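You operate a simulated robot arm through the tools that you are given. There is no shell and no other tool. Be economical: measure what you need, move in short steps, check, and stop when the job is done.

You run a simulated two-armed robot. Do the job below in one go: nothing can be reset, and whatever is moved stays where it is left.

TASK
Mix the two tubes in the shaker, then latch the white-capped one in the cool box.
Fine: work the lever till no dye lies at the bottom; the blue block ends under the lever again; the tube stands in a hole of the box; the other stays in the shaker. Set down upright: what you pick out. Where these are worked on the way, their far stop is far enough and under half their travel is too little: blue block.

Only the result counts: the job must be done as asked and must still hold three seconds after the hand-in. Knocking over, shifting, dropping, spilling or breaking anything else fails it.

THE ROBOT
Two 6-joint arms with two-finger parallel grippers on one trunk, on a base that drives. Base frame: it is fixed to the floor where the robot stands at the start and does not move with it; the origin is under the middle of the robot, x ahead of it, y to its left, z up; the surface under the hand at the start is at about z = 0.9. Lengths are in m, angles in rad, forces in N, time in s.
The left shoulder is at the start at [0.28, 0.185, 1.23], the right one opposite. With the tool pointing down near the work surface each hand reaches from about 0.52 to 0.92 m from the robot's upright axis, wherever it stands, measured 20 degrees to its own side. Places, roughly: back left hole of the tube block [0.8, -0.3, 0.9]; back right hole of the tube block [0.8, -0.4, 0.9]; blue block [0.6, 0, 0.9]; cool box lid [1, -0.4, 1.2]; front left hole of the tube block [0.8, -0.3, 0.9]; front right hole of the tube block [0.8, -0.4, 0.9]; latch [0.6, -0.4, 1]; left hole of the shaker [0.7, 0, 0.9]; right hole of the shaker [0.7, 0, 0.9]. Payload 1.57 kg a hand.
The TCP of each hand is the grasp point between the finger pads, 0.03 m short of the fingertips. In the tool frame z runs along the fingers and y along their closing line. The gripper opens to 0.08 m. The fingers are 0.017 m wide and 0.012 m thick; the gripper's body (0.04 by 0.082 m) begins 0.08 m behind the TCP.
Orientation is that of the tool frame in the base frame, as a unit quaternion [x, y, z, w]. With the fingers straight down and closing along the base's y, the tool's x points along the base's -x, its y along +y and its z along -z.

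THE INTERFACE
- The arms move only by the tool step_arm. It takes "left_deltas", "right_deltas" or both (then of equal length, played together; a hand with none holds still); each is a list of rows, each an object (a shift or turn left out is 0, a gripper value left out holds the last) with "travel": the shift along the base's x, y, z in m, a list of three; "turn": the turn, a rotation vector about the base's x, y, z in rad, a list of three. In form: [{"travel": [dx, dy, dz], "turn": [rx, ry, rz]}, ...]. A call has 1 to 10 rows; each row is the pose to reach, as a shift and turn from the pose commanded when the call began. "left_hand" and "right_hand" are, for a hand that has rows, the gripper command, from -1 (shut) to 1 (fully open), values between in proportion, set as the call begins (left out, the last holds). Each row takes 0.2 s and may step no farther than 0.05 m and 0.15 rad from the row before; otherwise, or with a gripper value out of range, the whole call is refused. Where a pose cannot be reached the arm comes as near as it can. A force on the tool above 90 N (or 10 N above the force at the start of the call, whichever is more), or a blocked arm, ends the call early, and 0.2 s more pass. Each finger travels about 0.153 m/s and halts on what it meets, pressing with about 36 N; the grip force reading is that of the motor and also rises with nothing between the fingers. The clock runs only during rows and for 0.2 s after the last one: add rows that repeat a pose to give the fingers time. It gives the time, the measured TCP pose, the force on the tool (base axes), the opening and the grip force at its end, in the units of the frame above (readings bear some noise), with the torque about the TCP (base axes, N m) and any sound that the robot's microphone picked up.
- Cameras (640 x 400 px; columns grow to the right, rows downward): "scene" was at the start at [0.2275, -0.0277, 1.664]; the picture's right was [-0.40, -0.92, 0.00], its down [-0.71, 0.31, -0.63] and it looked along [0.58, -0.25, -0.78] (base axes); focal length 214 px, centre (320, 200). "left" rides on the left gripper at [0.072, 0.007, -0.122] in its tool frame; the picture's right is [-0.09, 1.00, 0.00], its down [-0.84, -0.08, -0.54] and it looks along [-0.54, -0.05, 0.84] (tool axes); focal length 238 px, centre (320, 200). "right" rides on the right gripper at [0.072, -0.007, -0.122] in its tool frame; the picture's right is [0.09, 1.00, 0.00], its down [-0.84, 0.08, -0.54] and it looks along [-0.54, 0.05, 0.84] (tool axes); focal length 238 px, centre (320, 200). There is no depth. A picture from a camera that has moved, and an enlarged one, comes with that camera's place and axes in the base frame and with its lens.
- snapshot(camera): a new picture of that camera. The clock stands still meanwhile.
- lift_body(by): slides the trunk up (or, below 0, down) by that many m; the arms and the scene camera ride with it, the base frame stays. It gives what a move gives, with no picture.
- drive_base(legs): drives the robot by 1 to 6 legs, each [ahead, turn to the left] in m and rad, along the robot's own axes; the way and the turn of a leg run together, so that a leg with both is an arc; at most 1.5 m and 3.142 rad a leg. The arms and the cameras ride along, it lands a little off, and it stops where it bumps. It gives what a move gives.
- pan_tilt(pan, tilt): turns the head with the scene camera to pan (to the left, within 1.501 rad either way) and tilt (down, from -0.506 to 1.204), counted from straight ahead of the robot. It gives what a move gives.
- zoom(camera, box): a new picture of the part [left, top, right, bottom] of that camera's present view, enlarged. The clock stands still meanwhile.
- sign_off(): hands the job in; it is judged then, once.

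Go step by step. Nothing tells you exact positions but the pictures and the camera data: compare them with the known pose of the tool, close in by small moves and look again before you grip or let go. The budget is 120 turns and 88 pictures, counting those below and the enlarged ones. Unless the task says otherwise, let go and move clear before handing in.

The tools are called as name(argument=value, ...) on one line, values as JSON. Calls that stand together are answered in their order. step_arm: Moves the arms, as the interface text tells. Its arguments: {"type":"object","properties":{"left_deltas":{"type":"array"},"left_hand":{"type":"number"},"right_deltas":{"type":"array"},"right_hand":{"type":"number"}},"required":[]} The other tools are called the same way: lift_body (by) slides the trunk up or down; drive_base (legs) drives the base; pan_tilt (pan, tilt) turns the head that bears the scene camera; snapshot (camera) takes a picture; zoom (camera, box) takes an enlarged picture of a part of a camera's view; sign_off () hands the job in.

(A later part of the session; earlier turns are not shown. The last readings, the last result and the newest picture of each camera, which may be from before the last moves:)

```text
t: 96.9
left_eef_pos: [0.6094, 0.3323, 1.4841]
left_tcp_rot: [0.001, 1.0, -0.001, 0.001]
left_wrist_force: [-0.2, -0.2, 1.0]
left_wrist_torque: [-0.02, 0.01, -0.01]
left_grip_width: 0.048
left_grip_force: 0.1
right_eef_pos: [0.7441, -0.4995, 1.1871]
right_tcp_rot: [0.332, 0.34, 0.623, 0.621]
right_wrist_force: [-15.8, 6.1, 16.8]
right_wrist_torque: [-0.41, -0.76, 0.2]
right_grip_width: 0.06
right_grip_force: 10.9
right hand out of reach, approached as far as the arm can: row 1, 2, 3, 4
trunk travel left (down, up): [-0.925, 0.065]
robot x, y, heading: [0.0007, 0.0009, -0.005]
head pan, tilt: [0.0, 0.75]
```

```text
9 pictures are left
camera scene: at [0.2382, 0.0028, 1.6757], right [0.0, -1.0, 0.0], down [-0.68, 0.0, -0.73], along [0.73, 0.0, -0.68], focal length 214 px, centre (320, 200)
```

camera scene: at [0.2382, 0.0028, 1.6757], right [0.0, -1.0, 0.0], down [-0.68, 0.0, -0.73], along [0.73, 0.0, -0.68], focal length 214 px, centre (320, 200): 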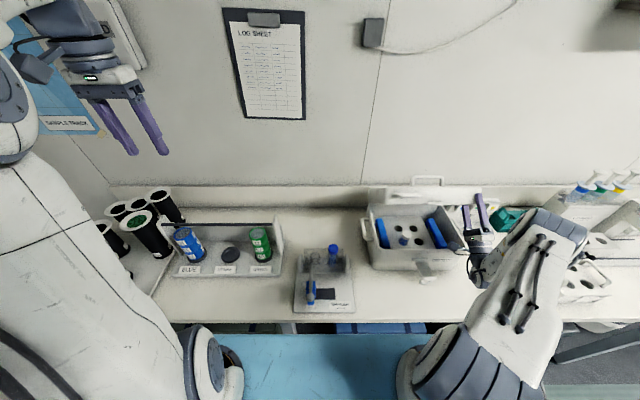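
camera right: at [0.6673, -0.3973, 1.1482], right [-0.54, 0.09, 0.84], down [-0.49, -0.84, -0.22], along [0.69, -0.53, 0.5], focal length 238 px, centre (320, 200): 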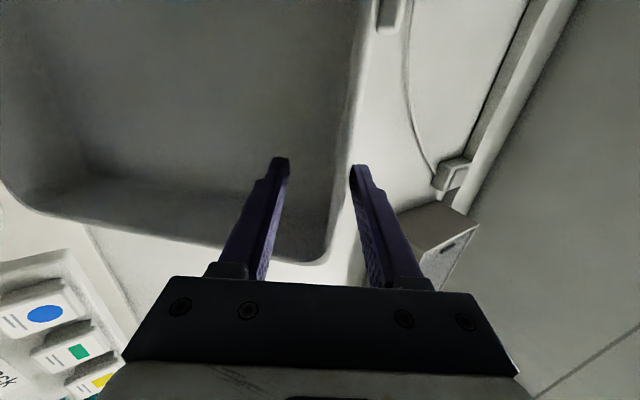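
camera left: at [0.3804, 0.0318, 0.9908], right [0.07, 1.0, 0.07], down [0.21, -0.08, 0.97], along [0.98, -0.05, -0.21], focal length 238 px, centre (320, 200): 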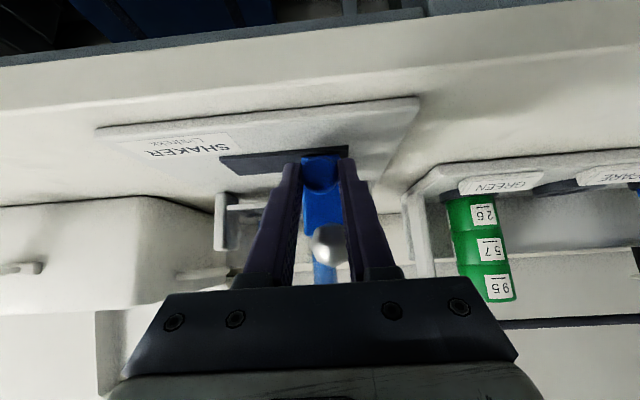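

The lid moved further down, with its wall pressing on the outer finger, and the hand drifted toward the lid's side wall. I'll move back +y and outward while pitching the hand down to free it, opening fully.

step_arm(right_deltas=[{"travel": [0.0, 0.01, 0.012], "turn": [0, 0.1, 0]}, {"travel": [-0.005, 0.02, 0.022], "turn": [0, 0.22, 0]}, {"travel": [-0.01, 0.03, 0.03], "turn": [0, 0.35, 0]}], right_hand=0.6)

snapshot(camera="right")

```text
t: 97.7
left_eef_pos: [0.6113, 0.3318, 1.4836]
left_tcp_rot: [0.001, 1.0, 0.0, -0.001]
left_wrist_force: [0.3, 0.5, 0.4]
left_wrist_torque: [-0.05, 0.02, -0.02]
left_grip_width: 0.0483
left_grip_force: 0.1
right_eef_pos: [0.7376, -0.4679, 1.2133]
right_tcp_rot: [0.439, 0.444, 0.554, 0.55]
right_wrist_force: [1.9, -0.5, -3.8]
right_wrist_torque: [-0.03, -0.2, -0.05]
right_grip_width: 0.0681
right_grip_force: 2.1
trunk travel left (down, up): [-0.925, 0.065]
robot x, y, heading: [0.0017, -0.0014, -0.003]
head pan, tilt: [0.0, 0.75]
```

```text
8 pictures are left
camera right: at [0.6175, -0.3978, 1.1816], right [-0.22, 0.09, 0.97], down [-0.54, -0.84, -0.04], along [0.81, -0.53, 0.23], focal length 238 px, centre (320, 200)
```

right: 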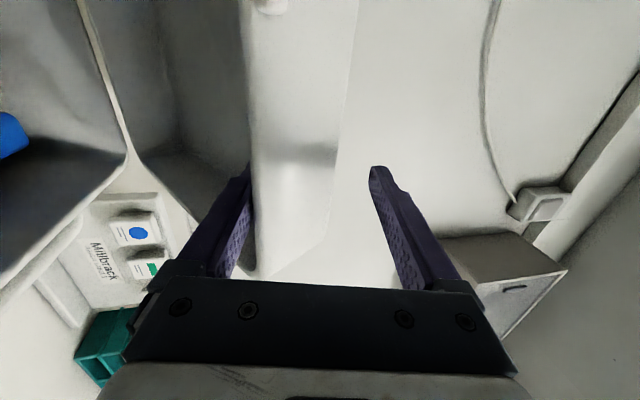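

The lid now rests on the lower finger and follows gravity. I'll lower it gently along its arc with the finger under its rim.

step_arm(right_deltas=[{"travel": [-0.008, 0, -0.02], "turn": [0, 0.04, 0]}, {"travel": [-0.016, 0, -0.04], "turn": [0, 0.08, 0]}, {"travel": [-0.024, 0, -0.06], "turn": [0, 0.12, 0]}, {"travel": [-0.031, 0, -0.08], "turn": [0, 0.16, 0]}, {"travel": [-0.036, 0, -0.1], "turn": [0, 0.2, 0]}])

zoom(camera="scene", box=[345, 150, 505, 290])

```text
t: 98.9
left_eef_pos: [0.6115, 0.3321, 1.4841]
left_tcp_rot: [0.002, 1.0, 0.001, 0.0]
left_wrist_force: [0.2, -0.4, 0.5]
left_wrist_torque: [0.0, 0.02, -0.02]
left_grip_width: 0.0479
left_grip_force: 0.0
right_eef_pos: [0.701, -0.4694, 1.1147]
right_tcp_rot: [0.491, 0.497, 0.508, 0.504]
right_wrist_force: [1.3, 0.9, -2.3]
right_wrist_torque: [0.02, -0.07, 0.03]
right_grip_width: 0.066
right_grip_force: 1.1
trunk travel left (down, up): [-0.925, 0.065]
robot x, y, heading: [-0.0008, 0.0012, 0.0]
head pan, tilt: [0.0, 0.75]
```

```text
2.86 times, centred on (425, 220) of scene
camera zoom: at [0.2405, 0.0018, 1.6753], right [0.0, -1.0, 0.0], down [-0.68, 0.0, -0.73], along [0.73, 0.0, -0.68], focal length 613 px, centre (20, 143)
```

zoom: 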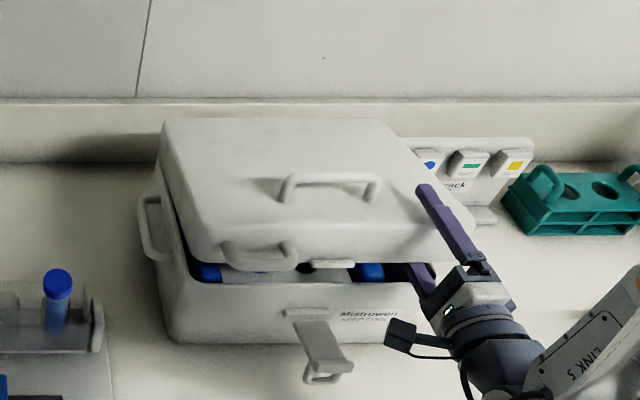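

The lid is nearly shut, resting on the lower finger. I'll lower 20 mm more, then withdraw straight back by driving the base.

step_arm(right_deltas=[{"travel": [-0.002, 0, -0.008]}, {"travel": [-0.004, 0, -0.016]}, {"travel": [-0.005, 0, -0.022]}])

drive_base(legs=[[-0.16, 0]])

zoom(camera="scene", box=[345, 120, 505, 260])

```text
t: 99.7
left_eef_pos: [0.612, 0.3309, 1.485]
left_tcp_rot: [0.001, 1.0, 0.0, -0.001]
left_wrist_force: [0.6, -0.6, -0.4]
left_wrist_torque: [0.01, 0.02, 0.02]
left_grip_width: 0.0483
left_grip_force: 0.1
right_eef_pos: [0.6955, -0.4687, 1.0925]
right_tcp_rot: [0.491, 0.496, 0.508, 0.504]
right_wrist_force: [0.4, -0.5, -1.9]
right_wrist_torque: [0.01, -0.1, -0.01]
right_grip_width: 0.0659
right_grip_force: 1.0
trunk travel left (down, up): [-0.925, 0.065]
robot x, y, heading: [-0.0012, -0.0017, 0.001]
head pan, tilt: [0.0, 0.75]
```

```text
t: 101.1
left_eef_pos: [0.4506, 0.3319, 1.4848]
left_tcp_rot: [0.001, 1.0, 0.0, 0.001]
left_wrist_force: [-0.4, -0.8, 0.1]
left_wrist_torque: [0.01, 0.01, 0.0]
left_grip_width: 0.0478
left_grip_force: 0.2
right_eef_pos: [0.5344, -0.4686, 1.0922]
right_tcp_rot: [0.492, 0.497, 0.507, 0.505]
right_wrist_force: [0.3, 0.0, 1.1]
right_wrist_torque: [-0.03, -0.02, 0.02]
right_grip_width: 0.0638
right_grip_force: 0.0
trunk travel left (down, up): [-0.925, 0.065]
robot x, y, heading: [-0.1598, -0.0042, -0.006]
head pan, tilt: [0.0, 0.75]
```

```text
2.86 times, centred on (425, 190) of scene
camera zoom: at [0.0798, 0.0015, 1.6753], right [0.0, -1.0, 0.0], down [-0.68, 0.0, -0.73], along [0.73, 0.0, -0.68], focal length 613 px, centre (20, 229)
```

zoom: 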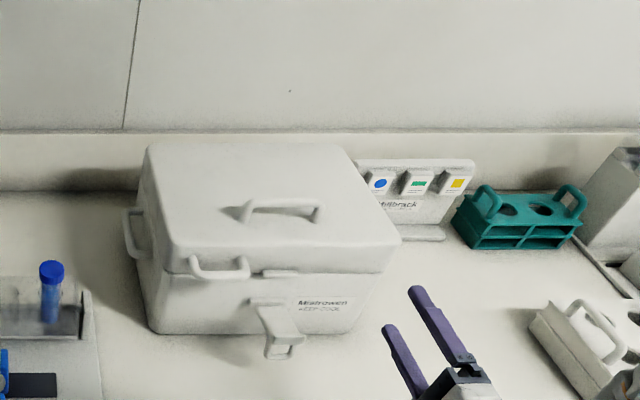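

The lid is shut. The latch arm sticks out from the box front, its end at about (0.58, -0.37, 0.975) and its hinge at about (0.685, -0.37, 0.95). I'll back up a bit and line the horizontal jaws up in front of it.

drive_base(legs=[[-0.09, 0]])

step_arm(right_deltas=[{"travel": [0, 0.03, -0.03]}, {"travel": [0, 0.06, -0.06]}, {"travel": [0, 0.085, -0.09]}, {"travel": [0, 0.099, -0.12]}], right_hand=0.6)

snapshot(camera="right")

```text
t: 102.2
left_eef_pos: [0.3598, 0.3328, 1.4846]
left_tcp_rot: [0.001, 1.0, -0.001, 0.0]
left_wrist_force: [0.1, -0.5, -0.1]
left_wrist_torque: [0.03, -0.02, -0.01]
left_grip_width: 0.0479
left_grip_force: 0.0
right_eef_pos: [0.444, -0.4685, 1.0933]
right_tcp_rot: [0.492, 0.496, 0.508, 0.504]
right_wrist_force: [0.4, 1.3, -0.5]
right_wrist_torque: [0.02, -0.01, 0.03]
right_grip_width: 0.0639
right_grip_force: 0.1
trunk travel left (down, up): [-0.925, 0.065]
robot x, y, heading: [-0.2497, -0.0015, -0.004]
head pan, tilt: [0.0, 0.75]
```

```text
t: 103.2
left_eef_pos: [0.3602, 0.3324, 1.4855]
left_tcp_rot: [0.001, 1.0, 0.0, 0.0]
left_wrist_force: [-0.3, 0.2, 0.1]
left_wrist_torque: [0.0, 0.01, 0.0]
left_grip_width: 0.0479
left_grip_force: 0.0
right_eef_pos: [0.4434, -0.3683, 0.9716]
right_tcp_rot: [0.493, 0.496, 0.507, 0.504]
right_wrist_force: [0.2, 0.1, -1.0]
right_wrist_torque: [0.03, 0.0, -0.01]
right_grip_width: 0.064
right_grip_force: 0.1
trunk travel left (down, up): [-0.925, 0.065]
robot x, y, heading: [-0.2537, 0.0008, -0.006]
head pan, tilt: [0.0, 0.75]
```

```text
5 pictures are left
camera right: at [0.3201, -0.2981, 0.964], right [-0.03, 0.09, 1.0], down [-0.54, -0.84, 0.07], along [0.84, -0.53, 0.07], focal length 238 px, centre (320, 200)
```

right: 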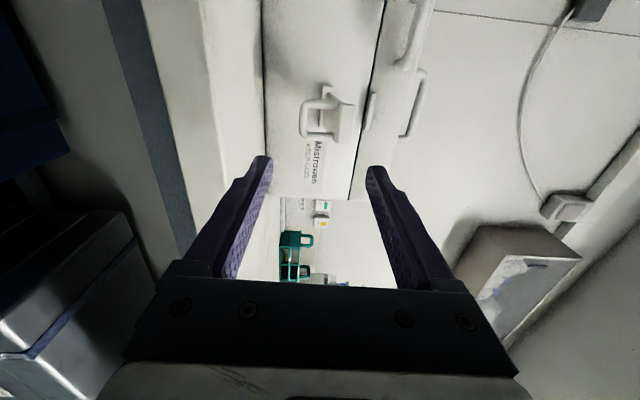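

The latch hangs outward and down from its hinge. I'll zoom in once to understand it before touching it.

zoom(camera="right", box=[260, 60, 420, 170])

```text
3.64 times, centred on (340, 115) of right
camera zoom: at [0.3201, -0.2981, 0.964], right [-0.03, 0.09, 1.0], down [-0.54, -0.84, 0.07], along [0.84, -0.53, 0.07], focal length 867 px, centre (247, 509)
```

zoom: 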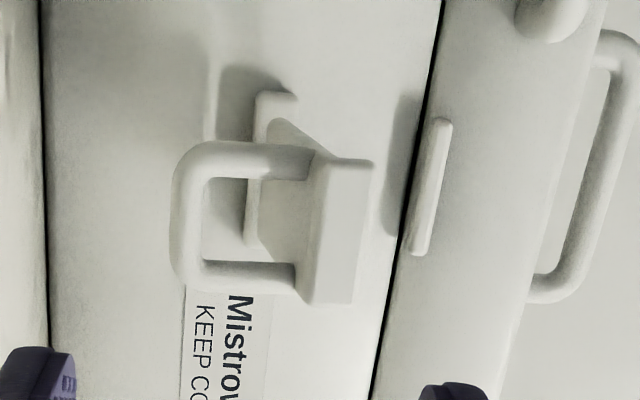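

Now it's clear: the arm runs from a low pivot (0.68, 0.955) out and up to a block near (0.61, -0.37, 1.005), with a pull loop hanging from it. Pushing the block toward +x and up with shut fingertips will swing it onto the lid's catch.

step_arm(right_deltas=[{"travel": [0, -0.002, 0.02]}, {"travel": [0, -0.002, 0.037]}, {"travel": [0.04, -0.002, 0.037]}, {"travel": [0.08, -0.002, 0.037]}, {"travel": [0.11, -0.002, 0.037]}], right_hand=-1)

step_arm(right_deltas=[{"travel": [0.012, 0, 0.003]}, {"travel": [0.024, 0, 0.007]}, {"travel": [0.036, 0, 0.013]}, {"travel": [0.048, 0, 0.02]}, {"travel": [0.06, 0, 0.026]}])

zoom(camera="scene", box=[340, 110, 480, 240])

```text
t: 104.4
left_eef_pos: [0.3582, 0.3312, 1.4857]
left_tcp_rot: [0.001, 1.0, 0.0, 0.001]
left_wrist_force: [0.1, -0.2, 0.1]
left_wrist_torque: [0.02, -0.02, -0.02]
left_grip_width: 0.0478
left_grip_force: 0.0
right_eef_pos: [0.5513, -0.3714, 1.0097]
right_tcp_rot: [0.493, 0.495, 0.508, 0.504]
right_wrist_force: [-30.0, 3.1, 8.1]
right_wrist_torque: [0.0, 0.08, 0.11]
right_grip_width: 0.0
right_grip_force: 21.1
trunk travel left (down, up): [-0.925, 0.065]
robot x, y, heading: [-0.2537, -0.0008, -0.002]
head pan, tilt: [0.0, 0.75]
```

```text
t: 104.8
left_eef_pos: [0.3544, 0.3315, 1.4859]
left_tcp_rot: [0.001, 1.0, -0.001, 0.0]
left_wrist_force: [-0.1, 0.3, 0.8]
left_wrist_torque: [0.0, -0.02, 0.02]
left_grip_width: 0.048
left_grip_force: 0.1
right_eef_pos: [0.5511, -0.3717, 1.009]
right_tcp_rot: [0.498, 0.492, 0.508, 0.501]
right_wrist_force: [-44.7, 5.6, 22.2]
right_wrist_torque: [0.07, -0.23, 0.09]
right_grip_width: 0.0
right_grip_force: 21.7
trunk travel left (down, up): [-0.925, 0.065]
robot x, y, heading: [-0.2533, -0.0004, -0.007]
head pan, tilt: [0.0, 0.75]
stopped in row 2 (right hand): the force on the tool passed its limit at 105 N (the readings are from after the stop); the commanded pose is now the measured one
```

```text
3.08 times, centred on (410, 175) of scene
camera zoom: at [-0.0169, 0.0021, 1.6764], right [-0.01, -1.0, 0.0], down [-0.68, 0.0, -0.73], along [0.73, -0.01, -0.68], focal length 660 px, centre (43, 277)
```

zoom: 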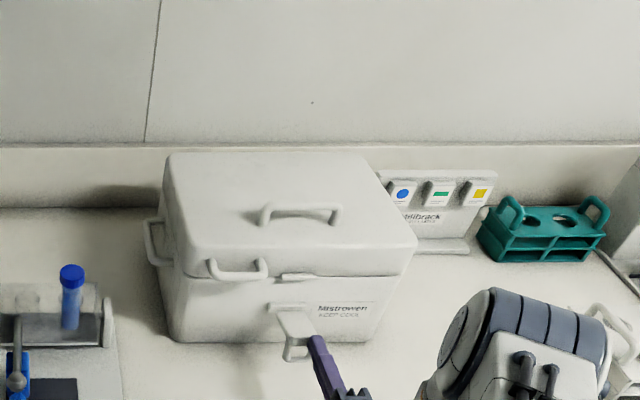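

The push met the arm's end nearly head-on, and slightly to the right of its centre (y about -0.35). I'll back off, open fully, cage the block and loop between the upper and lower finger, and close to grip it.

step_arm(right_deltas=[{"travel": [-0.03, 0, 0]}, {"travel": [-0.055, 0.01, -0.012]}, {"travel": [-0.055, 0.02, -0.026]}, {"travel": [-0.055, 0.02, -0.026]}], right_hand=1.0)

step_arm(right_deltas=[{"travel": [0.03, 0, 0]}, {"travel": [0.055, 0, 0]}, {"travel": [0.075, 0, 0]}, {"travel": [0.086, 0, 0]}, {"travel": [0.086, 0, 0]}])

step_arm(right_deltas=[{"travel": [0, 0, 0]}, {"travel": [0, 0, 0]}, {"travel": [0, 0, 0]}], right_hand=-1)

```text
t: 105.8
left_eef_pos: [0.3599, 0.3312, 1.484]
left_tcp_rot: [0.001, 1.0, 0.0, 0.0]
left_wrist_force: [0.1, -0.2, 0.2]
left_wrist_torque: [0.01, -0.01, 0.01]
left_grip_width: 0.048
left_grip_force: 0.0
right_eef_pos: [0.4996, -0.3528, 0.9811]
right_tcp_rot: [0.499, 0.496, 0.506, 0.499]
right_wrist_force: [0.4, 0.0, -0.7]
right_wrist_torque: [0.01, -0.01, 0.0]
right_grip_width: 0.08
right_grip_force: 0.0
trunk travel left (down, up): [-0.925, 0.065]
robot x, y, heading: [-0.2546, -0.0035, -0.006]
head pan, tilt: [0.0, 0.75]
```

```text
t: 107.0
left_eef_pos: [0.36, 0.3308, 1.4845]
left_tcp_rot: [0.002, 1.0, 0.0, -0.001]
left_wrist_force: [0.5, -0.7, 0.4]
left_wrist_torque: [-0.02, -0.03, 0.0]
left_grip_width: 0.0479
left_grip_force: 0.1
right_eef_pos: [0.5875, -0.3516, 0.9786]
right_tcp_rot: [0.5, 0.495, 0.505, 0.5]
right_wrist_force: [0.2, -1.1, -0.7]
right_wrist_torque: [0.0, -0.02, 0.01]
right_grip_width: 0.0801
right_grip_force: 0.0
trunk travel left (down, up): [-0.925, 0.065]
robot x, y, heading: [-0.2519, -0.0016, -0.002]
head pan, tilt: [0.0, 0.75]
```

```text
t: 107.8
left_eef_pos: [0.359, 0.3326, 1.4849]
left_tcp_rot: [0.002, 1.0, 0.0, 0.0]
left_wrist_force: [0.1, -0.2, -0.3]
left_wrist_torque: [-0.04, 0.02, -0.03]
left_grip_width: 0.048
left_grip_force: 0.1
right_eef_pos: [0.5881, -0.3514, 0.9801]
right_tcp_rot: [0.498, 0.494, 0.506, 0.501]
right_wrist_force: [1.7, -0.3, 14.1]
right_wrist_torque: [-0.13, -0.32, 0.21]
right_grip_width: 0.0585
right_grip_force: 44.9
trunk travel left (down, up): [-0.925, 0.065]
robot x, y, heading: [-0.2537, -0.0015, -0.007]
head pan, tilt: [0.0, 0.75]
```

The latch is gripped (58 mm across block and loop). I'll rotate it upward a little about its pivot and check the forces.

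step_arm(right_deltas=[{"travel": [0.0025, 0, 0.0094], "turn": [0, 0.1, 0]}, {"travel": [0.0059, 0, 0.0185], "turn": [0, 0.2, 0]}, {"travel": [0.0059, 0, 0.0185], "turn": [0, 0.2, 0]}])

```text
t: 108.6
left_eef_pos: [0.3561, 0.3322, 1.486]
left_tcp_rot: [0.001, 1.0, 0.0, 0.001]
left_wrist_force: [-0.1, 0.0, 0.9]
left_wrist_torque: [0.01, 0.0, -0.02]
left_grip_width: 0.0482
left_grip_force: 0.1
right_eef_pos: [0.5884, -0.3514, 0.9962]
right_tcp_rot: [0.551, 0.541, 0.453, 0.446]
right_wrist_force: [-44.2, 0.0, 10.0]
right_wrist_torque: [0.4, -0.26, -0.21]
right_grip_width: 0.059
right_grip_force: 45.9
trunk travel left (down, up): [-0.925, 0.065]
robot x, y, heading: [-0.254, -0.0011, -0.004]
head pan, tilt: [0.0, 0.75]
```

The force shows the pivot is higher, around (0.675, 0.988). I'll continue on the corrected arc.

step_arm(right_deltas=[{"travel": [-0.0045, 0, 0.005], "turn": [0, 0.07, 0]}, {"travel": [-0.0038, 0, 0.0103], "turn": [0, 0.15, 0]}, {"travel": [-0.002, 0, 0.017], "turn": [0, 0.225, 0]}, {"travel": [0.0003, 0, 0.0227], "turn": [0, 0.3, 0]}, {"travel": [0.0003, 0, 0.0227], "turn": [0, 0.3, 0]}])

```text
t: 109.8
left_eef_pos: [0.3605, 0.3309, 1.4839]
left_tcp_rot: [0.001, 1.0, -0.001, -0.001]
left_wrist_force: [-0.5, 0.8, -0.1]
left_wrist_torque: [0.0, -0.02, 0.01]
left_grip_width: 0.048
left_grip_force: 0.0
right_eef_pos: [0.596, -0.3515, 1.0207]
right_tcp_rot: [0.608, 0.605, 0.366, 0.362]
right_wrist_force: [20.0, -5.6, -12.4]
right_wrist_torque: [-0.65, 0.08, 0.5]
right_grip_width: 0.0588
right_grip_force: 45.1
trunk travel left (down, up): [-0.925, 0.065]
robot x, y, heading: [-0.2525, 0.0017, -0.003]
head pan, tilt: [0.0, 0.75]
```

The fit puts the pivot at (0.672, 0.985). I'll rotate another 0.35 rad, staying short of the finger touching the lid.

step_arm(right_deltas=[{"travel": [0.005, 0, 0.006], "turn": [0, 0.09, 0]}, {"travel": [0.0092, 0, 0.0124], "turn": [0, 0.175, 0]}, {"travel": [0.014, 0, 0.018], "turn": [0, 0.26, 0]}, {"travel": [0.0186, 0, 0.0236], "turn": [0, 0.35, 0]}])

```text
t: 110.8
left_eef_pos: [0.3599, 0.3298, 1.4835]
left_tcp_rot: [0.002, 1.0, 0.0, 0.0]
left_wrist_force: [-0.2, 0.3, 0.8]
left_wrist_torque: [-0.01, 0.0, 0.03]
left_grip_width: 0.0483
left_grip_force: 0.1
right_eef_pos: [0.6086, -0.3516, 1.0397]
right_tcp_rot: [0.666, 0.658, 0.251, 0.247]
right_wrist_force: [-8.5, -0.6, -14.7]
right_wrist_torque: [0.37, -0.63, 0.78]
right_grip_width: 0.059
right_grip_force: 44.8
trunk travel left (down, up): [-0.925, 0.065]
robot x, y, heading: [-0.2529, -0.0015, -0.002]
head pan, tilt: [0.0, 0.75]
```

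The latch is about 50° up. I'll open, retreat along the tool axis and look whether it stays.

step_arm(right_deltas=[{"travel": [0, 0, 0]}, {"travel": [0, 0, 0]}, {"travel": [-0.02, 0, 0.0225]}, {"travel": [-0.045, 0, 0.05]}, {"travel": [-0.07, 0, 0.07]}], right_hand=1.0)

zoom(camera="scene", box=[360, 150, 460, 230])

```text
t: 112.0
left_eef_pos: [0.3591, 0.3311, 1.4846]
left_tcp_rot: [0.001, 1.0, 0.0, 0.0]
left_wrist_force: [-0.4, -0.4, 1.6]
left_wrist_torque: [-0.03, 0.0, 0.0]
left_grip_width: 0.0479
left_grip_force: 0.0
right_eef_pos: [0.5426, -0.3526, 1.1151]
right_tcp_rot: [0.663, 0.656, 0.256, 0.251]
right_wrist_force: [-0.5, -0.3, -0.2]
right_wrist_torque: [0.03, -0.03, 0.02]
right_grip_width: 0.0799
right_grip_force: 0.0
trunk travel left (down, up): [-0.925, 0.065]
robot x, y, heading: [-0.2525, 0.0047, -0.006]
head pan, tilt: [0.0, 0.75]
```

```text
5.00 times, centred on (410, 190) of scene
camera zoom: at [-0.0119, 0.0012, 1.6753], right [0.0, -1.0, 0.0], down [-0.68, 0.0, -0.73], along [0.73, 0.0, -0.68], focal length 1072 px, centre (-130, 250)
```

zoom: 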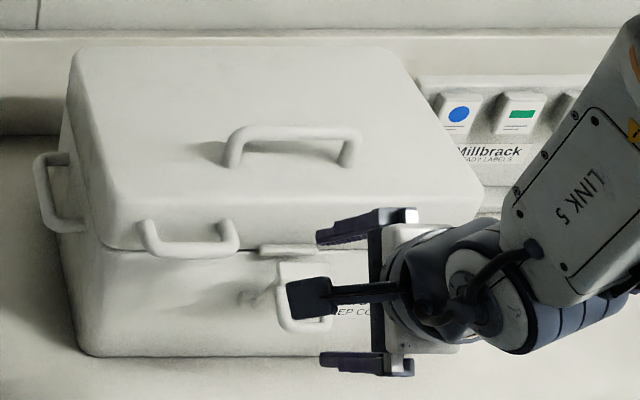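

The latch stays raised by friction, with its block close to the catch. I'll close the fingers, flatten the hand and push the block and loop forward onto the catch.

step_arm(right_deltas=[{"travel": [-0.02, 0, 0.0], "turn": [0, -0.14, 0]}, {"travel": [-0.03, -0.003, -0.01], "turn": [0, -0.28, 0]}, {"travel": [-0.035, -0.003, -0.035], "turn": [0, -0.42, 0]}, {"travel": [-0.035, -0.003, -0.062], "turn": [0, -0.55, 0]}], right_hand=-1)

step_arm(right_deltas=[{"travel": [0.015, 0, 0.002]}, {"travel": [0.03, 0, 0.005]}, {"travel": [0.045, 0, 0.01]}, {"travel": [0.06, 0, 0.016]}, {"travel": [0.075, 0, 0.021]}, {"travel": [0.085, 0, 0.024]}])

```text
t: 113.0
left_eef_pos: [0.3589, 0.3313, 1.4845]
left_tcp_rot: [0.002, 1.0, 0.0, 0.0]
left_wrist_force: [-0.9, -0.8, 0.2]
left_wrist_torque: [0.03, 0.0, -0.01]
left_grip_width: 0.0481
left_grip_force: 0.1
right_eef_pos: [0.5063, -0.3554, 1.052]
right_tcp_rot: [0.569, 0.565, 0.425, 0.421]
right_wrist_force: [0.3, -1.0, 0.3]
right_wrist_torque: [0.01, 0.0, -0.02]
right_grip_width: 0.0001
right_grip_force: 20.9
trunk travel left (down, up): [-0.925, 0.065]
robot x, y, heading: [-0.2493, -0.0009, -0.009]
head pan, tilt: [0.0, 0.75]
```

```text
t: 114.4
left_eef_pos: [0.3587, 0.3307, 1.4846]
left_tcp_rot: [0.002, 1.0, 0.0, 0.0]
left_wrist_force: [0.8, 0.5, -0.1]
left_wrist_torque: [0.01, 0.04, -0.02]
left_grip_width: 0.048
left_grip_force: 0.1
right_eef_pos: [0.5925, -0.3543, 1.0756]
right_tcp_rot: [0.569, 0.564, 0.425, 0.42]
right_wrist_force: [0.0, 0.0, -0.5]
right_wrist_torque: [0.0, 0.01, 0.0]
right_grip_width: 0.0
right_grip_force: 21.1
trunk travel left (down, up): [-0.925, 0.065]
robot x, y, heading: [-0.2523, 0.0012, -0.001]
head pan, tilt: [0.0, 0.75]
```

No resistance yet with the tips at x 0.62. I'll continue forward in small steps.

step_arm(right_deltas=[{"travel": [0.008, 0, 0]}, {"travel": [0.016, 0, 0]}, {"travel": [0.024, 0, 0]}])

```text
t: 115.2
left_eef_pos: [0.3571, 0.3323, 1.485]
left_tcp_rot: [0.0, 1.0, 0.0, 0.0]
left_wrist_force: [-0.5, -0.4, 0.5]
left_wrist_torque: [0.02, 0.03, 0.0]
left_grip_width: 0.0481
left_grip_force: 0.1
right_eef_pos: [0.6156, -0.3544, 1.0801]
right_tcp_rot: [0.566, 0.562, 0.428, 0.424]
right_wrist_force: [-3.5, 2.2, 19.5]
right_wrist_torque: [0.02, -0.44, 0.04]
right_grip_width: 0.0001
right_grip_force: 21.7
trunk travel left (down, up): [-0.925, 0.065]
robot x, y, heading: [-0.2539, -0.0001, -0.004]
head pan, tilt: [0.0, 0.75]
```

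The finger rode up on top of the block. I'll back off, lower to tip z of about 1.03 and push from the front on an upward arc.

step_arm(right_deltas=[{"travel": [-0.03, 0, 0.003]}, {"travel": [-0.07, 0, 0.003]}, {"travel": [-0.095, -0.002, -0.02]}, {"travel": [-0.095, -0.002, -0.041]}])

step_arm(right_deltas=[{"travel": [0.015, 0, 0]}, {"travel": [0.03, 0, 0]}, {"travel": [0.04, 0, 0]}])

step_arm(right_deltas=[{"travel": [0.01, 0, 0.004]}, {"travel": [0.02, 0, 0.01]}, {"travel": [0.02, 0, 0.01]}])

```text
t: 116.2
left_eef_pos: [0.3588, 0.3313, 1.4837]
left_tcp_rot: [0.002, 1.0, 0.0, 0.0]
left_wrist_force: [-0.1, -0.4, 0.2]
left_wrist_torque: [0.02, -0.01, 0.02]
left_grip_width: 0.0479
left_grip_force: 0.0
right_eef_pos: [0.5193, -0.3567, 1.034]
right_tcp_rot: [0.57, 0.564, 0.425, 0.42]
right_wrist_force: [0.2, 0.6, -0.1]
right_wrist_torque: [-0.02, -0.02, -0.01]
right_grip_width: 0.0
right_grip_force: 21.3
trunk travel left (down, up): [-0.925, 0.065]
robot x, y, heading: [-0.2561, 0.0044, -0.012]
head pan, tilt: [0.0, 0.75]
```

```text
t: 117.0
left_eef_pos: [0.3572, 0.3303, 1.486]
left_tcp_rot: [0.001, 1.0, 0.0, 0.0]
left_wrist_force: [0.7, 0.6, -0.1]
left_wrist_torque: [-0.04, 0.03, 0.02]
left_grip_width: 0.0481
left_grip_force: 0.0
right_eef_pos: [0.5564, -0.3562, 1.0345]
right_tcp_rot: [0.571, 0.565, 0.424, 0.418]
right_wrist_force: [-28.4, 3.9, 11.0]
right_wrist_torque: [0.04, 0.21, 0.12]
right_grip_width: 0.0001
right_grip_force: 21.4
trunk travel left (down, up): [-0.925, 0.065]
robot x, y, heading: [-0.2521, -0.0011, -0.005]
head pan, tilt: [0.0, 0.75]
```

```text
t: 117.5
left_eef_pos: [0.3549, 0.3319, 1.4865]
left_tcp_rot: [0.003, 1.0, 0.0, 0.001]
left_wrist_force: [0.2, 0.3, -0.7]
left_wrist_torque: [0.0, -0.05, 0.0]
left_grip_width: 0.0478
left_grip_force: 0.2
right_eef_pos: [0.5608, -0.3566, 1.0414]
right_tcp_rot: [0.573, 0.562, 0.427, 0.418]
right_wrist_force: [-60.0, 9.4, 30.1]
right_wrist_torque: [0.21, 0.33, 0.3]
right_grip_width: 0.0
right_grip_force: 21.2
trunk travel left (down, up): [-0.925, 0.065]
robot x, y, heading: [-0.257, 0.0005, -0.004]
head pan, tilt: [0.0, 0.75]
stopped in row 2 (right hand): the force on the tool passed its limit at 99 N (the readings are from after the stop); the commanded pose is now the measured one
```

The reaction is purely radial: the latch got pushed down to about 27°. I'll go beneath its loop with the closed fingers and lift it along the arc, pushing on the loop bar all the way to the catch.

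step_arm(right_deltas=[{"travel": [-0.04, 0, 0.0]}, {"travel": [-0.06, 0, -0.03]}, {"travel": [-0.065, 0, -0.06]}, {"travel": [-0.06, 0.002, -0.088]}, {"travel": [-0.03, 0.002, -0.088]}, {"travel": [0.0, 0.002, -0.088]}, {"travel": [0.0, 0.002, -0.088]}])

step_arm(right_deltas=[{"travel": [0.0, 0, 0.012]}, {"travel": [0.001, 0, 0.027]}, {"travel": [0.002, 0, 0.042]}, {"travel": [0.004, 0, 0.059]}])

```text
t: 119.1
left_eef_pos: [0.3587, 0.3304, 1.4844]
left_tcp_rot: [0.002, 1.0, -0.001, -0.001]
left_wrist_force: [-0.3, 0.5, 0.6]
left_wrist_torque: [-0.03, -0.03, -0.03]
left_grip_width: 0.0481
left_grip_force: 0.0
right_eef_pos: [0.5692, -0.355, 0.951]
right_tcp_rot: [0.571, 0.562, 0.427, 0.42]
right_wrist_force: [0.1, 0.3, 0.3]
right_wrist_torque: [0.0, 0.0, 0.01]
right_grip_width: 0.0
right_grip_force: 21.0
trunk travel left (down, up): [-0.925, 0.065]
robot x, y, heading: [-0.253, -0.0001, -0.006]
head pan, tilt: [0.0, 0.75]
```

```text
t: 120.1
left_eef_pos: [0.3594, 0.3301, 1.4843]
left_tcp_rot: [0.002, 1.0, 0.0, 0.001]
left_wrist_force: [0.4, 0.2, -0.6]
left_wrist_torque: [0.0, -0.06, -0.01]
left_grip_width: 0.0481
left_grip_force: 0.1
right_eef_pos: [0.5721, -0.3556, 1.0111]
right_tcp_rot: [0.57, 0.563, 0.426, 0.42]
right_wrist_force: [0.1, 0.6, 0.3]
right_wrist_torque: [-0.01, -0.03, 0.05]
right_grip_width: 0.0
right_grip_force: 21.4
trunk travel left (down, up): [-0.925, 0.065]
robot x, y, heading: [-0.2553, 0.0016, -0.01]
head pan, tilt: [0.0, 0.75]
```

Moving freely upward. I'll continue along the arc toward the catch.

step_arm(right_deltas=[{"travel": [0.001, 0, 0.012]}, {"travel": [0.003, 0, 0.024]}, {"travel": [0.007, 0, 0.036]}, {"travel": [0.014, 0, 0.046]}, {"travel": [0.022, 0, 0.053]}])

step_arm(right_deltas=[{"travel": [0.006, 0, 0.002]}, {"travel": [0.012, 0, 0.003]}, {"travel": [0.018, 0, 0.003]}, {"travel": [0.018, 0, 0.003]}])

```text
t: 121.3
left_eef_pos: [0.3561, 0.3291, 1.4859]
left_tcp_rot: [0.002, 1.0, 0.0, 0.001]
left_wrist_force: [0.2, 0.8, 0.6]
left_wrist_torque: [-0.02, -0.01, -0.06]
left_grip_width: 0.0482
left_grip_force: 0.0
right_eef_pos: [0.5794, -0.3548, 1.0488]
right_tcp_rot: [0.587, 0.568, 0.414, 0.403]
right_wrist_force: [-68.8, -3.8, -31.3]
right_wrist_torque: [-0.01, 0.99, -0.1]
right_grip_width: 0.0
right_grip_force: 21.3
trunk travel left (down, up): [-0.925, 0.065]
robot x, y, heading: [-0.255, -0.0004, -0.007]
head pan, tilt: [0.0, 0.75]
```

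```text
t: 121.6
left_eef_pos: [0.3593, 0.3312, 1.4842]
left_tcp_rot: [0.002, 1.0, 0.0, -0.001]
left_wrist_force: [0.0, -0.5, -0.5]
left_wrist_torque: [0.01, 0.06, -0.04]
left_grip_width: 0.0481
left_grip_force: 0.0
right_eef_pos: [0.5826, -0.3532, 1.043]
right_tcp_rot: [0.59, 0.569, 0.411, 0.398]
right_wrist_force: [-3.7, 0.1, -6.2]
right_wrist_torque: [-0.02, 0.12, 0.0]
right_grip_width: 0.0002
right_grip_force: 21.8
trunk travel left (down, up): [-0.925, 0.065]
robot x, y, heading: [-0.2557, 0.0013, -0.009]
head pan, tilt: [0.0, 0.75]
stopped in row 1 (right hand): the force on the tool passed its limit at 94 N (the readings are from after the stop); the commanded pose is now the measured one
```

It met firm resistance near the end of travel, with the latch close to upright. I'll back out and push straight +x on the loop bar and block at tip height of about 1.06.

step_arm(right_deltas=[{"travel": [-0.025, 0, -0.006], "turn": [0, -0.05, 0]}, {"travel": [-0.06, 0, -0.006], "turn": [0, -0.1, 0]}, {"travel": [-0.065, 0, 0.01], "turn": [0, -0.2, 0]}, {"travel": [-0.065, 0, 0.022], "turn": [0, -0.3, 0]}])

step_arm(right_deltas=[{"travel": [0.02, 0, 0]}, {"travel": [0.04, 0, 0]}, {"travel": [0.05, 0, 0]}, {"travel": [0.06, 0, 0]}, {"travel": [0.07, 0, 0]}, {"travel": [0.08, 0, 0]}, {"travel": [0.09, 0, 0]}])

```text
t: 122.6
left_eef_pos: [0.359, 0.331, 1.4836]
left_tcp_rot: [0.002, 1.0, 0.001, 0.0]
left_wrist_force: [0.5, 0.2, 0.3]
left_wrist_torque: [0.01, -0.01, 0.0]
left_grip_width: 0.0484
left_grip_force: 0.0
right_eef_pos: [0.5174, -0.3546, 1.0681]
right_tcp_rot: [0.521, 0.502, 0.496, 0.481]
right_wrist_force: [0.1, 1.0, -1.0]
right_wrist_torque: [0.01, 0.0, 0.03]
right_grip_width: 0.0001
right_grip_force: 21.2
trunk travel left (down, up): [-0.925, 0.065]
robot x, y, heading: [-0.2534, 0.0008, -0.008]
head pan, tilt: [0.0, 0.75]
```

```text
t: 124.2
left_eef_pos: [0.3587, 0.3305, 1.4845]
left_tcp_rot: [0.003, 1.0, 0.0, 0.0]
left_wrist_force: [0.8, -0.1, 0.7]
left_wrist_torque: [0.01, -0.02, -0.03]
left_grip_width: 0.0479
left_grip_force: 0.1
right_eef_pos: [0.6075, -0.3544, 1.069]
right_tcp_rot: [0.521, 0.502, 0.496, 0.48]
right_wrist_force: [0.3, 0.0, -0.5]
right_wrist_torque: [0.01, 0.01, 0.0]
right_grip_width: 0.0002
right_grip_force: 21.1
trunk travel left (down, up): [-0.925, 0.065]
robot x, y, heading: [-0.2521, 0.0003, -0.01]
head pan, tilt: [0.0, 0.75]
```

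Still free at tip x 0.637. I'll continue forward slowly.

step_arm(right_deltas=[{"travel": [0.006, 0, 0]}, {"travel": [0.012, 0, 0]}, {"travel": [0.018, 0, 0]}, {"travel": [0.024, 0, 0]}])

```text
t: 125.4
left_eef_pos: [0.3529, 0.3306, 1.4865]
left_tcp_rot: [0.002, 1.0, -0.001, 0.002]
left_wrist_force: [-0.2, 0.5, -0.3]
left_wrist_torque: [0.0, -0.04, 0.02]
left_grip_width: 0.0478
left_grip_force: 0.0
right_eef_pos: [0.6202, -0.3555, 1.0677]
right_tcp_rot: [0.523, 0.5, 0.496, 0.48]
right_wrist_force: [-49.2, 4.1, 23.5]
right_wrist_torque: [0.15, -0.44, 0.42]
right_grip_width: 0.0
right_grip_force: 21.0
trunk travel left (down, up): [-0.925, 0.065]
robot x, y, heading: [-0.2556, 0.0009, -0.01]
head pan, tilt: [0.0, 0.75]
stopped in row 4 (right hand): the force on the tool passed its limit at 96 N (the readings are from after the stop); the commanded pose is now the measured one
```

I can't tell whether the tip is on the catch or the latch block. I'll use the last picture here, from the hand camera.

zoom(camera="right", box=[200, 40, 440, 240])

```text
2.00 times, centred on (320, 140) of right
camera zoom: at [0.498, -0.283, 1.072], right [0.05, 0.05, 1.0], down [-0.54, -0.84, 0.07], along [0.84, -0.55, -0.01], focal length 477 px, centre (320, 320)
```

zoom: 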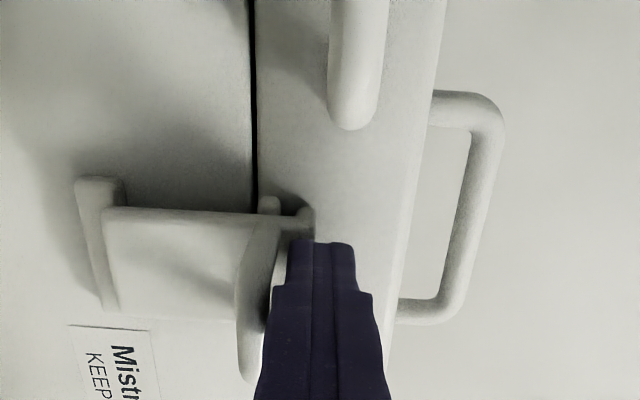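

The picture shows the arm lying nearly upright on the box front, its hook end reaching past the catch; my finger is pressing just at the hook's top end. I'll lower about 9 mm to press squarely on the block above the loop and push once more.

step_arm(right_deltas=[{"travel": [-0.012, 0, 0.0]}, {"travel": [-0.012, -0.003, -0.009]}, {"travel": [-0.004, -0.003, -0.009]}, {"travel": [0.002, -0.003, -0.009]}, {"travel": [0.008, -0.003, -0.009]}])

step_arm(right_deltas=[{"travel": [0.004, 0, 0.0]}, {"travel": [0.008, 0, 0.0]}, {"travel": [0.012, 0, 0.0]}])

```text
t: 126.4
left_eef_pos: [0.3507, 0.3298, 1.486]
left_tcp_rot: [0.003, 1.0, 0.0, 0.001]
left_wrist_force: [-1.1, 0.0, 0.5]
left_wrist_torque: [-0.02, -0.07, 0.01]
left_grip_width: 0.048
left_grip_force: 0.0
right_eef_pos: [0.6192, -0.3555, 1.066]
right_tcp_rot: [0.516, 0.498, 0.502, 0.484]
right_wrist_force: [-57.9, 15.2, 35.9]
right_wrist_torque: [0.23, 1.06, -0.08]
right_grip_width: 0.0
right_grip_force: 20.6
trunk travel left (down, up): [-0.925, 0.065]
robot x, y, heading: [-0.2554, -0.0014, -0.017]
head pan, tilt: [0.0, 0.75]
stopped in row 4 (right hand): the force on the tool passed its limit at 97 N (the readings are from after the stop); the commanded pose is now the measured one
```

```text
t: 126.7
left_eef_pos: [0.3516, 0.3304, 1.4863]
left_tcp_rot: [0.004, 1.0, -0.001, 0.001]
left_wrist_force: [0.0, 0.0, 0.6]
left_wrist_torque: [-0.04, -0.03, 0.02]
left_grip_width: 0.0482
left_grip_force: 0.0
right_eef_pos: [0.6189, -0.3561, 1.0654]
right_tcp_rot: [0.515, 0.496, 0.504, 0.484]
right_wrist_force: [-48.1, 11.6, 27.7]
right_wrist_torque: [0.15, 0.86, -0.05]
right_grip_width: 0.0
right_grip_force: 21.4
trunk travel left (down, up): [-0.925, 0.065]
robot x, y, heading: [-0.2586, 0.0019, -0.015]
head pan, tilt: [0.0, 0.75]
stopped in row 1 (right hand): the force on the tool passed its limit at 94 N (the readings are from after the stop); the commanded pose is now the measured one
```

The finger sits on the hook's upper edge and nothing yields, so the latch appears fully closed. I'll back away and test gently: lift lightly under the lid's front loop and see whether the lid is held.

step_arm(right_deltas=[{"travel": [-0.03, 0, 0.004]}, {"travel": [-0.07, 0.02, 0.0]}, {"travel": [-0.08, 0.06, -0.015]}, {"travel": [-0.08, 0.084, -0.02]}, {"travel": [-0.045, 0.084, -0.02]}, {"travel": [-0.01, 0.084, -0.02]}, {"travel": [0.012, 0.084, -0.02]}])

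step_arm(right_deltas=[{"travel": [0, 0, 0.004]}, {"travel": [0, 0, 0.008]}, {"travel": [0, 0, 0.012]}])

step_arm(right_deltas=[{"travel": [0, 0, 0.002]}, {"travel": [0, 0, 0.004]}])

```text
t: 128.3
left_eef_pos: [0.3579, 0.3297, 1.4843]
left_tcp_rot: [0.002, 1.0, 0.001, -0.001]
left_wrist_force: [-0.3, 0.3, 0.7]
left_wrist_torque: [0.01, -0.02, -0.01]
left_grip_width: 0.0479
left_grip_force: 0.0
right_eef_pos: [0.6332, -0.2899, 1.0409]
right_tcp_rot: [0.514, 0.501, 0.505, 0.478]
right_wrist_force: [1.1, 0.2, 0.3]
right_wrist_torque: [0.0, 0.04, 0.02]
right_grip_width: 0.0
right_grip_force: 21.3
right hand out of reach, approached as far as the arm can: row 5, 6, 7
trunk travel left (down, up): [-0.925, 0.065]
robot x, y, heading: [-0.2584, 0.0015, -0.017]
head pan, tilt: [0.0, 0.75]
```

```text
t: 129.1
left_eef_pos: [0.3579, 0.3286, 1.4846]
left_tcp_rot: [0.003, 1.0, 0.0, 0.001]
left_wrist_force: [-1.3, -0.2, 0.1]
left_wrist_torque: [-0.02, 0.01, 0.02]
left_grip_width: 0.048
left_grip_force: 0.0
right_eef_pos: [0.6333, -0.2935, 1.0519]
right_tcp_rot: [0.516, 0.499, 0.505, 0.479]
right_wrist_force: [0.4, 0.6, 0.5]
right_wrist_torque: [0.0, 0.03, 0.0]
right_grip_width: 0.0
right_grip_force: 21.2
right hand out of reach, approached as far as the arm can: row 1
trunk travel left (down, up): [-0.925, 0.065]
robot x, y, heading: [-0.2574, -0.0022, -0.012]
head pan, tilt: [0.0, 0.75]
```

```text
t: 129.7
left_eef_pos: [0.3593, 0.33, 1.4845]
left_tcp_rot: [0.003, 1.0, 0.0, -0.001]
left_wrist_force: [-0.2, 0.6, 0.3]
left_wrist_torque: [-0.02, -0.02, 0.01]
left_grip_width: 0.048
left_grip_force: 0.0
right_eef_pos: [0.6318, -0.2925, 1.0565]
right_tcp_rot: [0.516, 0.499, 0.505, 0.479]
right_wrist_force: [2.1, -0.2, -2.5]
right_wrist_torque: [-0.01, 0.04, 0.0]
right_grip_width: 0.0
right_grip_force: 21.7
trunk travel left (down, up): [-0.925, 0.065]
robot x, y, heading: [-0.2562, 0.0014, -0.017]
head pan, tilt: [0.0, 0.75]
```

Light contact at -2.5 N. I'll raise 1–2 mm at a time.

step_arm(right_deltas=[{"travel": [0, 0, 0.002]}])

step_arm(right_deltas=[{"travel": [0, 0, 0.002]}])

```text
t: 130.1
left_eef_pos: [0.3573, 0.3285, 1.4839]
left_tcp_rot: [0.002, 1.0, -0.001, -0.002]
left_wrist_force: [0.0, -0.8, 0.2]
left_wrist_torque: [-0.01, 0.0, 0.0]
left_grip_width: 0.0479
left_grip_force: 0.1
right_eef_pos: [0.6329, -0.2927, 1.0587]
right_tcp_rot: [0.516, 0.499, 0.505, 0.479]
right_wrist_force: [1.3, -0.1, -1.9]
right_wrist_torque: [0.0, 0.07, 0.0]
right_grip_width: 0.0001
right_grip_force: 21.4
right hand out of reach, approached as far as the arm can: row 1
trunk travel left (down, up): [-0.925, 0.065]
robot x, y, heading: [-0.2528, 0.0015, -0.011]
head pan, tilt: [0.0, 0.75]
```

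```text
t: 130.5
left_eef_pos: [0.3564, 0.3298, 1.4839]
left_tcp_rot: [0.002, 1.0, 0.0, 0.0]
left_wrist_force: [0.4, -0.1, -0.2]
left_wrist_torque: [0.0, -0.01, -0.02]
left_grip_width: 0.0477
left_grip_force: 0.1
right_eef_pos: [0.6317, -0.2938, 1.0607]
right_tcp_rot: [0.516, 0.5, 0.504, 0.479]
right_wrist_force: [0.4, 1.7, -2.1]
right_wrist_torque: [-0.01, -0.01, 0.01]
right_grip_width: 0.0
right_grip_force: 20.9
trunk travel left (down, up): [-0.925, 0.065]
robot x, y, heading: [-0.2542, -0.0013, -0.008]
head pan, tilt: [0.0, 0.75]
```

The force stays at about -2 N while rising, so the lid may be lifting. I'll raise 6 mm more to be sure.

step_arm(right_deltas=[{"travel": [0, 0, 0.003]}, {"travel": [0, 0, 0.006]}])

```text
t: 131.1
left_eef_pos: [0.3573, 0.3293, 1.4857]
left_tcp_rot: [0.002, 1.0, 0.0, -0.001]
left_wrist_force: [0.2, -0.3, 0.1]
left_wrist_torque: [-0.01, 0.0, 0.01]
left_grip_width: 0.0479
left_grip_force: 0.1
right_eef_pos: [0.633, -0.2942, 1.0661]
right_tcp_rot: [0.517, 0.498, 0.505, 0.479]
right_wrist_force: [1.0, 1.3, -2.5]
right_wrist_torque: [0.03, 0.04, 0.01]
right_grip_width: 0.0
right_grip_force: 21.2
trunk travel left (down, up): [-0.925, 0.065]
robot x, y, heading: [-0.2566, 0.0005, -0.013]
head pan, tilt: [0.0, 0.75]
```

The lid lifts freely, so it isn't latched yet; my finger had been stopped by the lid's face above the hook. I'll lower the lid, back out, and push +x lower, on the loop bar at z of about 1.037, where the arm's own travel is nearly horizontal.

step_arm(right_deltas=[{"travel": [0, 0, -0.012]}, {"travel": [0, 0, -0.025]}, {"travel": [-0.04, 0, -0.027]}, {"travel": [-0.08, 0, -0.028]}, {"travel": [-0.09, -0.04, -0.029]}, {"travel": [-0.09, -0.064, -0.029]}])

step_arm(right_deltas=[{"travel": [0.02, 0, 0]}, {"travel": [0.035, 0, 0]}, {"travel": [0.045, 0, 0]}, {"travel": [0.055, 0, 0]}, {"travel": [0.062, 0, 0]}])

```text
t: 132.5
left_eef_pos: [0.3581, 0.3289, 1.4849]
left_tcp_rot: [0.003, 1.0, 0.0, 0.0]
left_wrist_force: [0.3, -0.2, 0.1]
left_wrist_torque: [0.0, -0.04, 0.01]
left_grip_width: 0.048
left_grip_force: 0.0
right_eef_pos: [0.5403, -0.3572, 1.0379]
right_tcp_rot: [0.518, 0.497, 0.502, 0.482]
right_wrist_force: [1.2, 0.3, 0.3]
right_wrist_torque: [0.03, 0.02, 0.01]
right_grip_width: 0.0001
right_grip_force: 21.7
trunk travel left (down, up): [-0.925, 0.065]
robot x, y, heading: [-0.2565, 0.0012, -0.014]
head pan, tilt: [0.0, 0.75]
```

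```text
t: 133.4
left_eef_pos: [0.3611, 0.3263, 1.4831]
left_tcp_rot: [0.004, 1.0, 0.0, -0.003]
left_wrist_force: [1.3, -0.1, -0.8]
left_wrist_torque: [0.0, 0.15, 0.0]
left_grip_width: 0.0479
left_grip_force: 0.0
right_eef_pos: [0.5869, -0.3591, 1.0306]
right_tcp_rot: [0.521, 0.498, 0.501, 0.478]
right_wrist_force: [0.8, -0.1, -1.5]
right_wrist_torque: [-0.03, -0.04, 0.0]
right_grip_width: 0.0004
right_grip_force: 21.5
trunk travel left (down, up): [-0.925, 0.065]
robot x, y, heading: [-0.26, 0.0008, -0.015]
head pan, tilt: [0.0, 0.75]
stopped in row 4 (right hand): the force on the tool passed its limit at 105 N (the readings are from after the stop); the commanded pose is now the measured one
```

There was a force peak, then it gave way: either the latch snapped or the finger slipped below the loop. I'll push further and feel.

step_arm(right_deltas=[{"travel": [0.006, 0, 0]}, {"travel": [0.012, 0, 0]}, {"travel": [0.018, 0, 0]}, {"travel": [0.024, 0, 0]}])

```text
t: 134.4
left_eef_pos: [0.3581, 0.3283, 1.4856]
left_tcp_rot: [0.004, 1.0, 0.0, 0.0]
left_wrist_force: [-0.1, 0.2, 0.2]
left_wrist_torque: [0.01, -0.01, -0.01]
left_grip_width: 0.0479
left_grip_force: 0.0
right_eef_pos: [0.6084, -0.3574, 1.0326]
right_tcp_rot: [0.523, 0.497, 0.502, 0.478]
right_wrist_force: [-1.1, -0.4, -3.1]
right_wrist_torque: [-0.06, -0.01, 0.0]
right_grip_width: 0.0002
right_grip_force: 21.0
trunk travel left (down, up): [-0.925, 0.065]
robot x, y, heading: [-0.2609, -0.0005, -0.014]
head pan, tilt: [0.0, 0.75]
```

It's free, with light contact from above, so the finger is under the loop. I'll go on until it meets the arm plate.

step_arm(right_deltas=[{"travel": [0.006, 0, 0]}, {"travel": [0.012, 0, 0]}, {"travel": [0.018, 0, 0]}, {"travel": [0.024, 0, 0]}, {"travel": [0.03, 0, 0]}])

```text
t: 135.6
left_eef_pos: [0.3508, 0.3304, 1.4876]
left_tcp_rot: [0.004, 1.0, -0.001, 0.001]
left_wrist_force: [-0.7, 0.9, 0.1]
left_wrist_torque: [0.0, -0.08, -0.01]
left_grip_width: 0.048
left_grip_force: 0.1
right_eef_pos: [0.6187, -0.3578, 1.0299]
right_tcp_rot: [0.53, 0.495, 0.5, 0.473]
right_wrist_force: [-59.4, 5.2, 27.2]
right_wrist_torque: [0.17, -0.99, 0.41]
right_grip_width: 0.0002
right_grip_force: 21.0
trunk travel left (down, up): [-0.925, 0.065]
robot x, y, heading: [-0.2596, -0.0044, -0.02]
head pan, tilt: [0.0, 0.75]
stopped in row 5 (right hand): the force on the tool passed its limit at 244 N (the readings are from after the stop); the commanded pose is now the measured one
```

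The finger now meets something solid. I'll back out and repeat the gentle lid-lift test.

step_arm(right_deltas=[{"travel": [-0.03, 0, 0]}, {"travel": [-0.07, 0.02, 0.004]}, {"travel": [-0.08, 0.05, 0.01]}, {"travel": [-0.05, 0.064, 0.014]}, {"travel": [-0.015, 0.064, 0.014]}, {"travel": [0.013, 0.064, 0.014]}, {"travel": [0.013, 0.064, 0.02]}])

step_arm(right_deltas=[{"travel": [0, 0, 0.003]}, {"travel": [0, 0, 0.006]}])

step_arm(right_deltas=[{"travel": [0, 0, 0.003]}])

```text
t: 137.2
left_eef_pos: [0.3565, 0.3283, 1.4838]
left_tcp_rot: [0.005, 1.0, 0.0, 0.0]
left_wrist_force: [-0.6, -0.2, 0.1]
left_wrist_torque: [0.02, -0.01, -0.01]
left_grip_width: 0.048
left_grip_force: 0.1
right_eef_pos: [0.6377, -0.3007, 1.0422]
right_tcp_rot: [0.53, 0.5, 0.499, 0.469]
right_wrist_force: [-0.3, -0.9, -0.4]
right_wrist_torque: [0.02, -0.01, 0.03]
right_grip_width: 0.0001
right_grip_force: 21.2
right hand out of reach, approached as far as the arm can: row 6, 7
trunk travel left (down, up): [-0.925, 0.065]
robot x, y, heading: [-0.2593, 0.0013, -0.016]
head pan, tilt: [0.0, 0.75]
```

```text
t: 137.8
left_eef_pos: [0.3573, 0.3279, 1.4843]
left_tcp_rot: [0.004, 1.0, 0.0, 0.0]
left_wrist_force: [0.5, 0.2, 0.5]
left_wrist_torque: [-0.02, 0.01, 0.02]
left_grip_width: 0.0481
left_grip_force: 0.1
right_eef_pos: [0.6364, -0.3027, 1.0478]
right_tcp_rot: [0.53, 0.5, 0.499, 0.469]
right_wrist_force: [1.3, 0.4, -0.3]
right_wrist_torque: [-0.04, 0.01, 0.03]
right_grip_width: 0.0002
right_grip_force: 21.5
trunk travel left (down, up): [-0.925, 0.065]
robot x, y, heading: [-0.2562, 0.0018, -0.017]
head pan, tilt: [0.0, 0.75]
```

```text
t: 138.2
left_eef_pos: [0.3565, 0.3284, 1.4846]
left_tcp_rot: [0.004, 1.0, 0.0, 0.0]
left_wrist_force: [0.6, 0.2, -1.0]
left_wrist_torque: [-0.04, -0.01, 0.0]
left_grip_width: 0.0481
left_grip_force: 0.1
right_eef_pos: [0.6359, -0.3033, 1.0507]
right_tcp_rot: [0.53, 0.5, 0.5, 0.469]
right_wrist_force: [0.2, 0.1, -0.5]
right_wrist_torque: [0.0, 0.03, 0.02]
right_grip_width: 0.0001
right_grip_force: 21.4
trunk travel left (down, up): [-0.925, 0.065]
robot x, y, heading: [-0.2576, 0.0002, -0.015]
head pan, tilt: [0.0, 0.75]
```

step_arm(right_deltas=[{"travel": [0, 0, 0.003]}, {"travel": [0, 0, 0.006]}])

step_arm(right_deltas=[{"travel": [0, 0, 0.002]}])

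step_arm(right_deltas=[{"travel": [0, 0, 0.002]}])

```text
t: 138.8
left_eef_pos: [0.3563, 0.3281, 1.4849]
left_tcp_rot: [0.005, 1.0, 0.0, -0.001]
left_wrist_force: [0.0, 0.3, -0.3]
left_wrist_torque: [-0.01, 0.01, 0.0]
left_grip_width: 0.0481
left_grip_force: 0.0
right_eef_pos: [0.6366, -0.3017, 1.0566]
right_tcp_rot: [0.531, 0.5, 0.498, 0.469]
right_wrist_force: [1.2, -0.8, -2.2]
right_wrist_torque: [0.0, 0.01, 0.0]
right_grip_width: 0.0
right_grip_force: 21.6
trunk travel left (down, up): [-0.925, 0.065]
robot x, y, heading: [-0.2554, -0.0016, -0.023]
head pan, tilt: [0.0, 0.75]
```

```text
t: 139.2
left_eef_pos: [0.3564, 0.3291, 1.4842]
left_tcp_rot: [0.004, 1.0, -0.001, 0.0]
left_wrist_force: [-0.6, 0.3, -0.3]
left_wrist_torque: [-0.02, -0.01, 0.0]
left_grip_width: 0.0479
left_grip_force: 0.0
right_eef_pos: [0.6368, -0.3015, 1.0573]
right_tcp_rot: [0.532, 0.5, 0.497, 0.469]
right_wrist_force: [2.2, -0.6, -10.2]
right_wrist_torque: [-0.04, 0.06, -0.01]
right_grip_width: 0.0
right_grip_force: 21.6
trunk travel left (down, up): [-0.925, 0.065]
robot x, y, heading: [-0.2542, 0.0006, -0.017]
head pan, tilt: [0.0, 0.75]
```

```text
t: 139.6
left_eef_pos: [0.358, 0.328, 1.4833]
left_tcp_rot: [0.004, 1.0, 0.0, -0.002]
left_wrist_force: [-0.1, -0.4, -0.4]
left_wrist_torque: [-0.03, -0.01, 0.02]
left_grip_width: 0.048
left_grip_force: 0.0
right_eef_pos: [0.6362, -0.3022, 1.0576]
right_tcp_rot: [0.533, 0.501, 0.497, 0.467]
right_wrist_force: [3.4, -0.1, -19.9]
right_wrist_torque: [-0.11, 0.05, -0.02]
right_grip_width: 0.0001
right_grip_force: 20.9
trunk travel left (down, up): [-0.925, 0.065]
robot x, y, heading: [-0.2572, 0.0024, -0.016]
head pan, tilt: [0.0, 0.75]
```

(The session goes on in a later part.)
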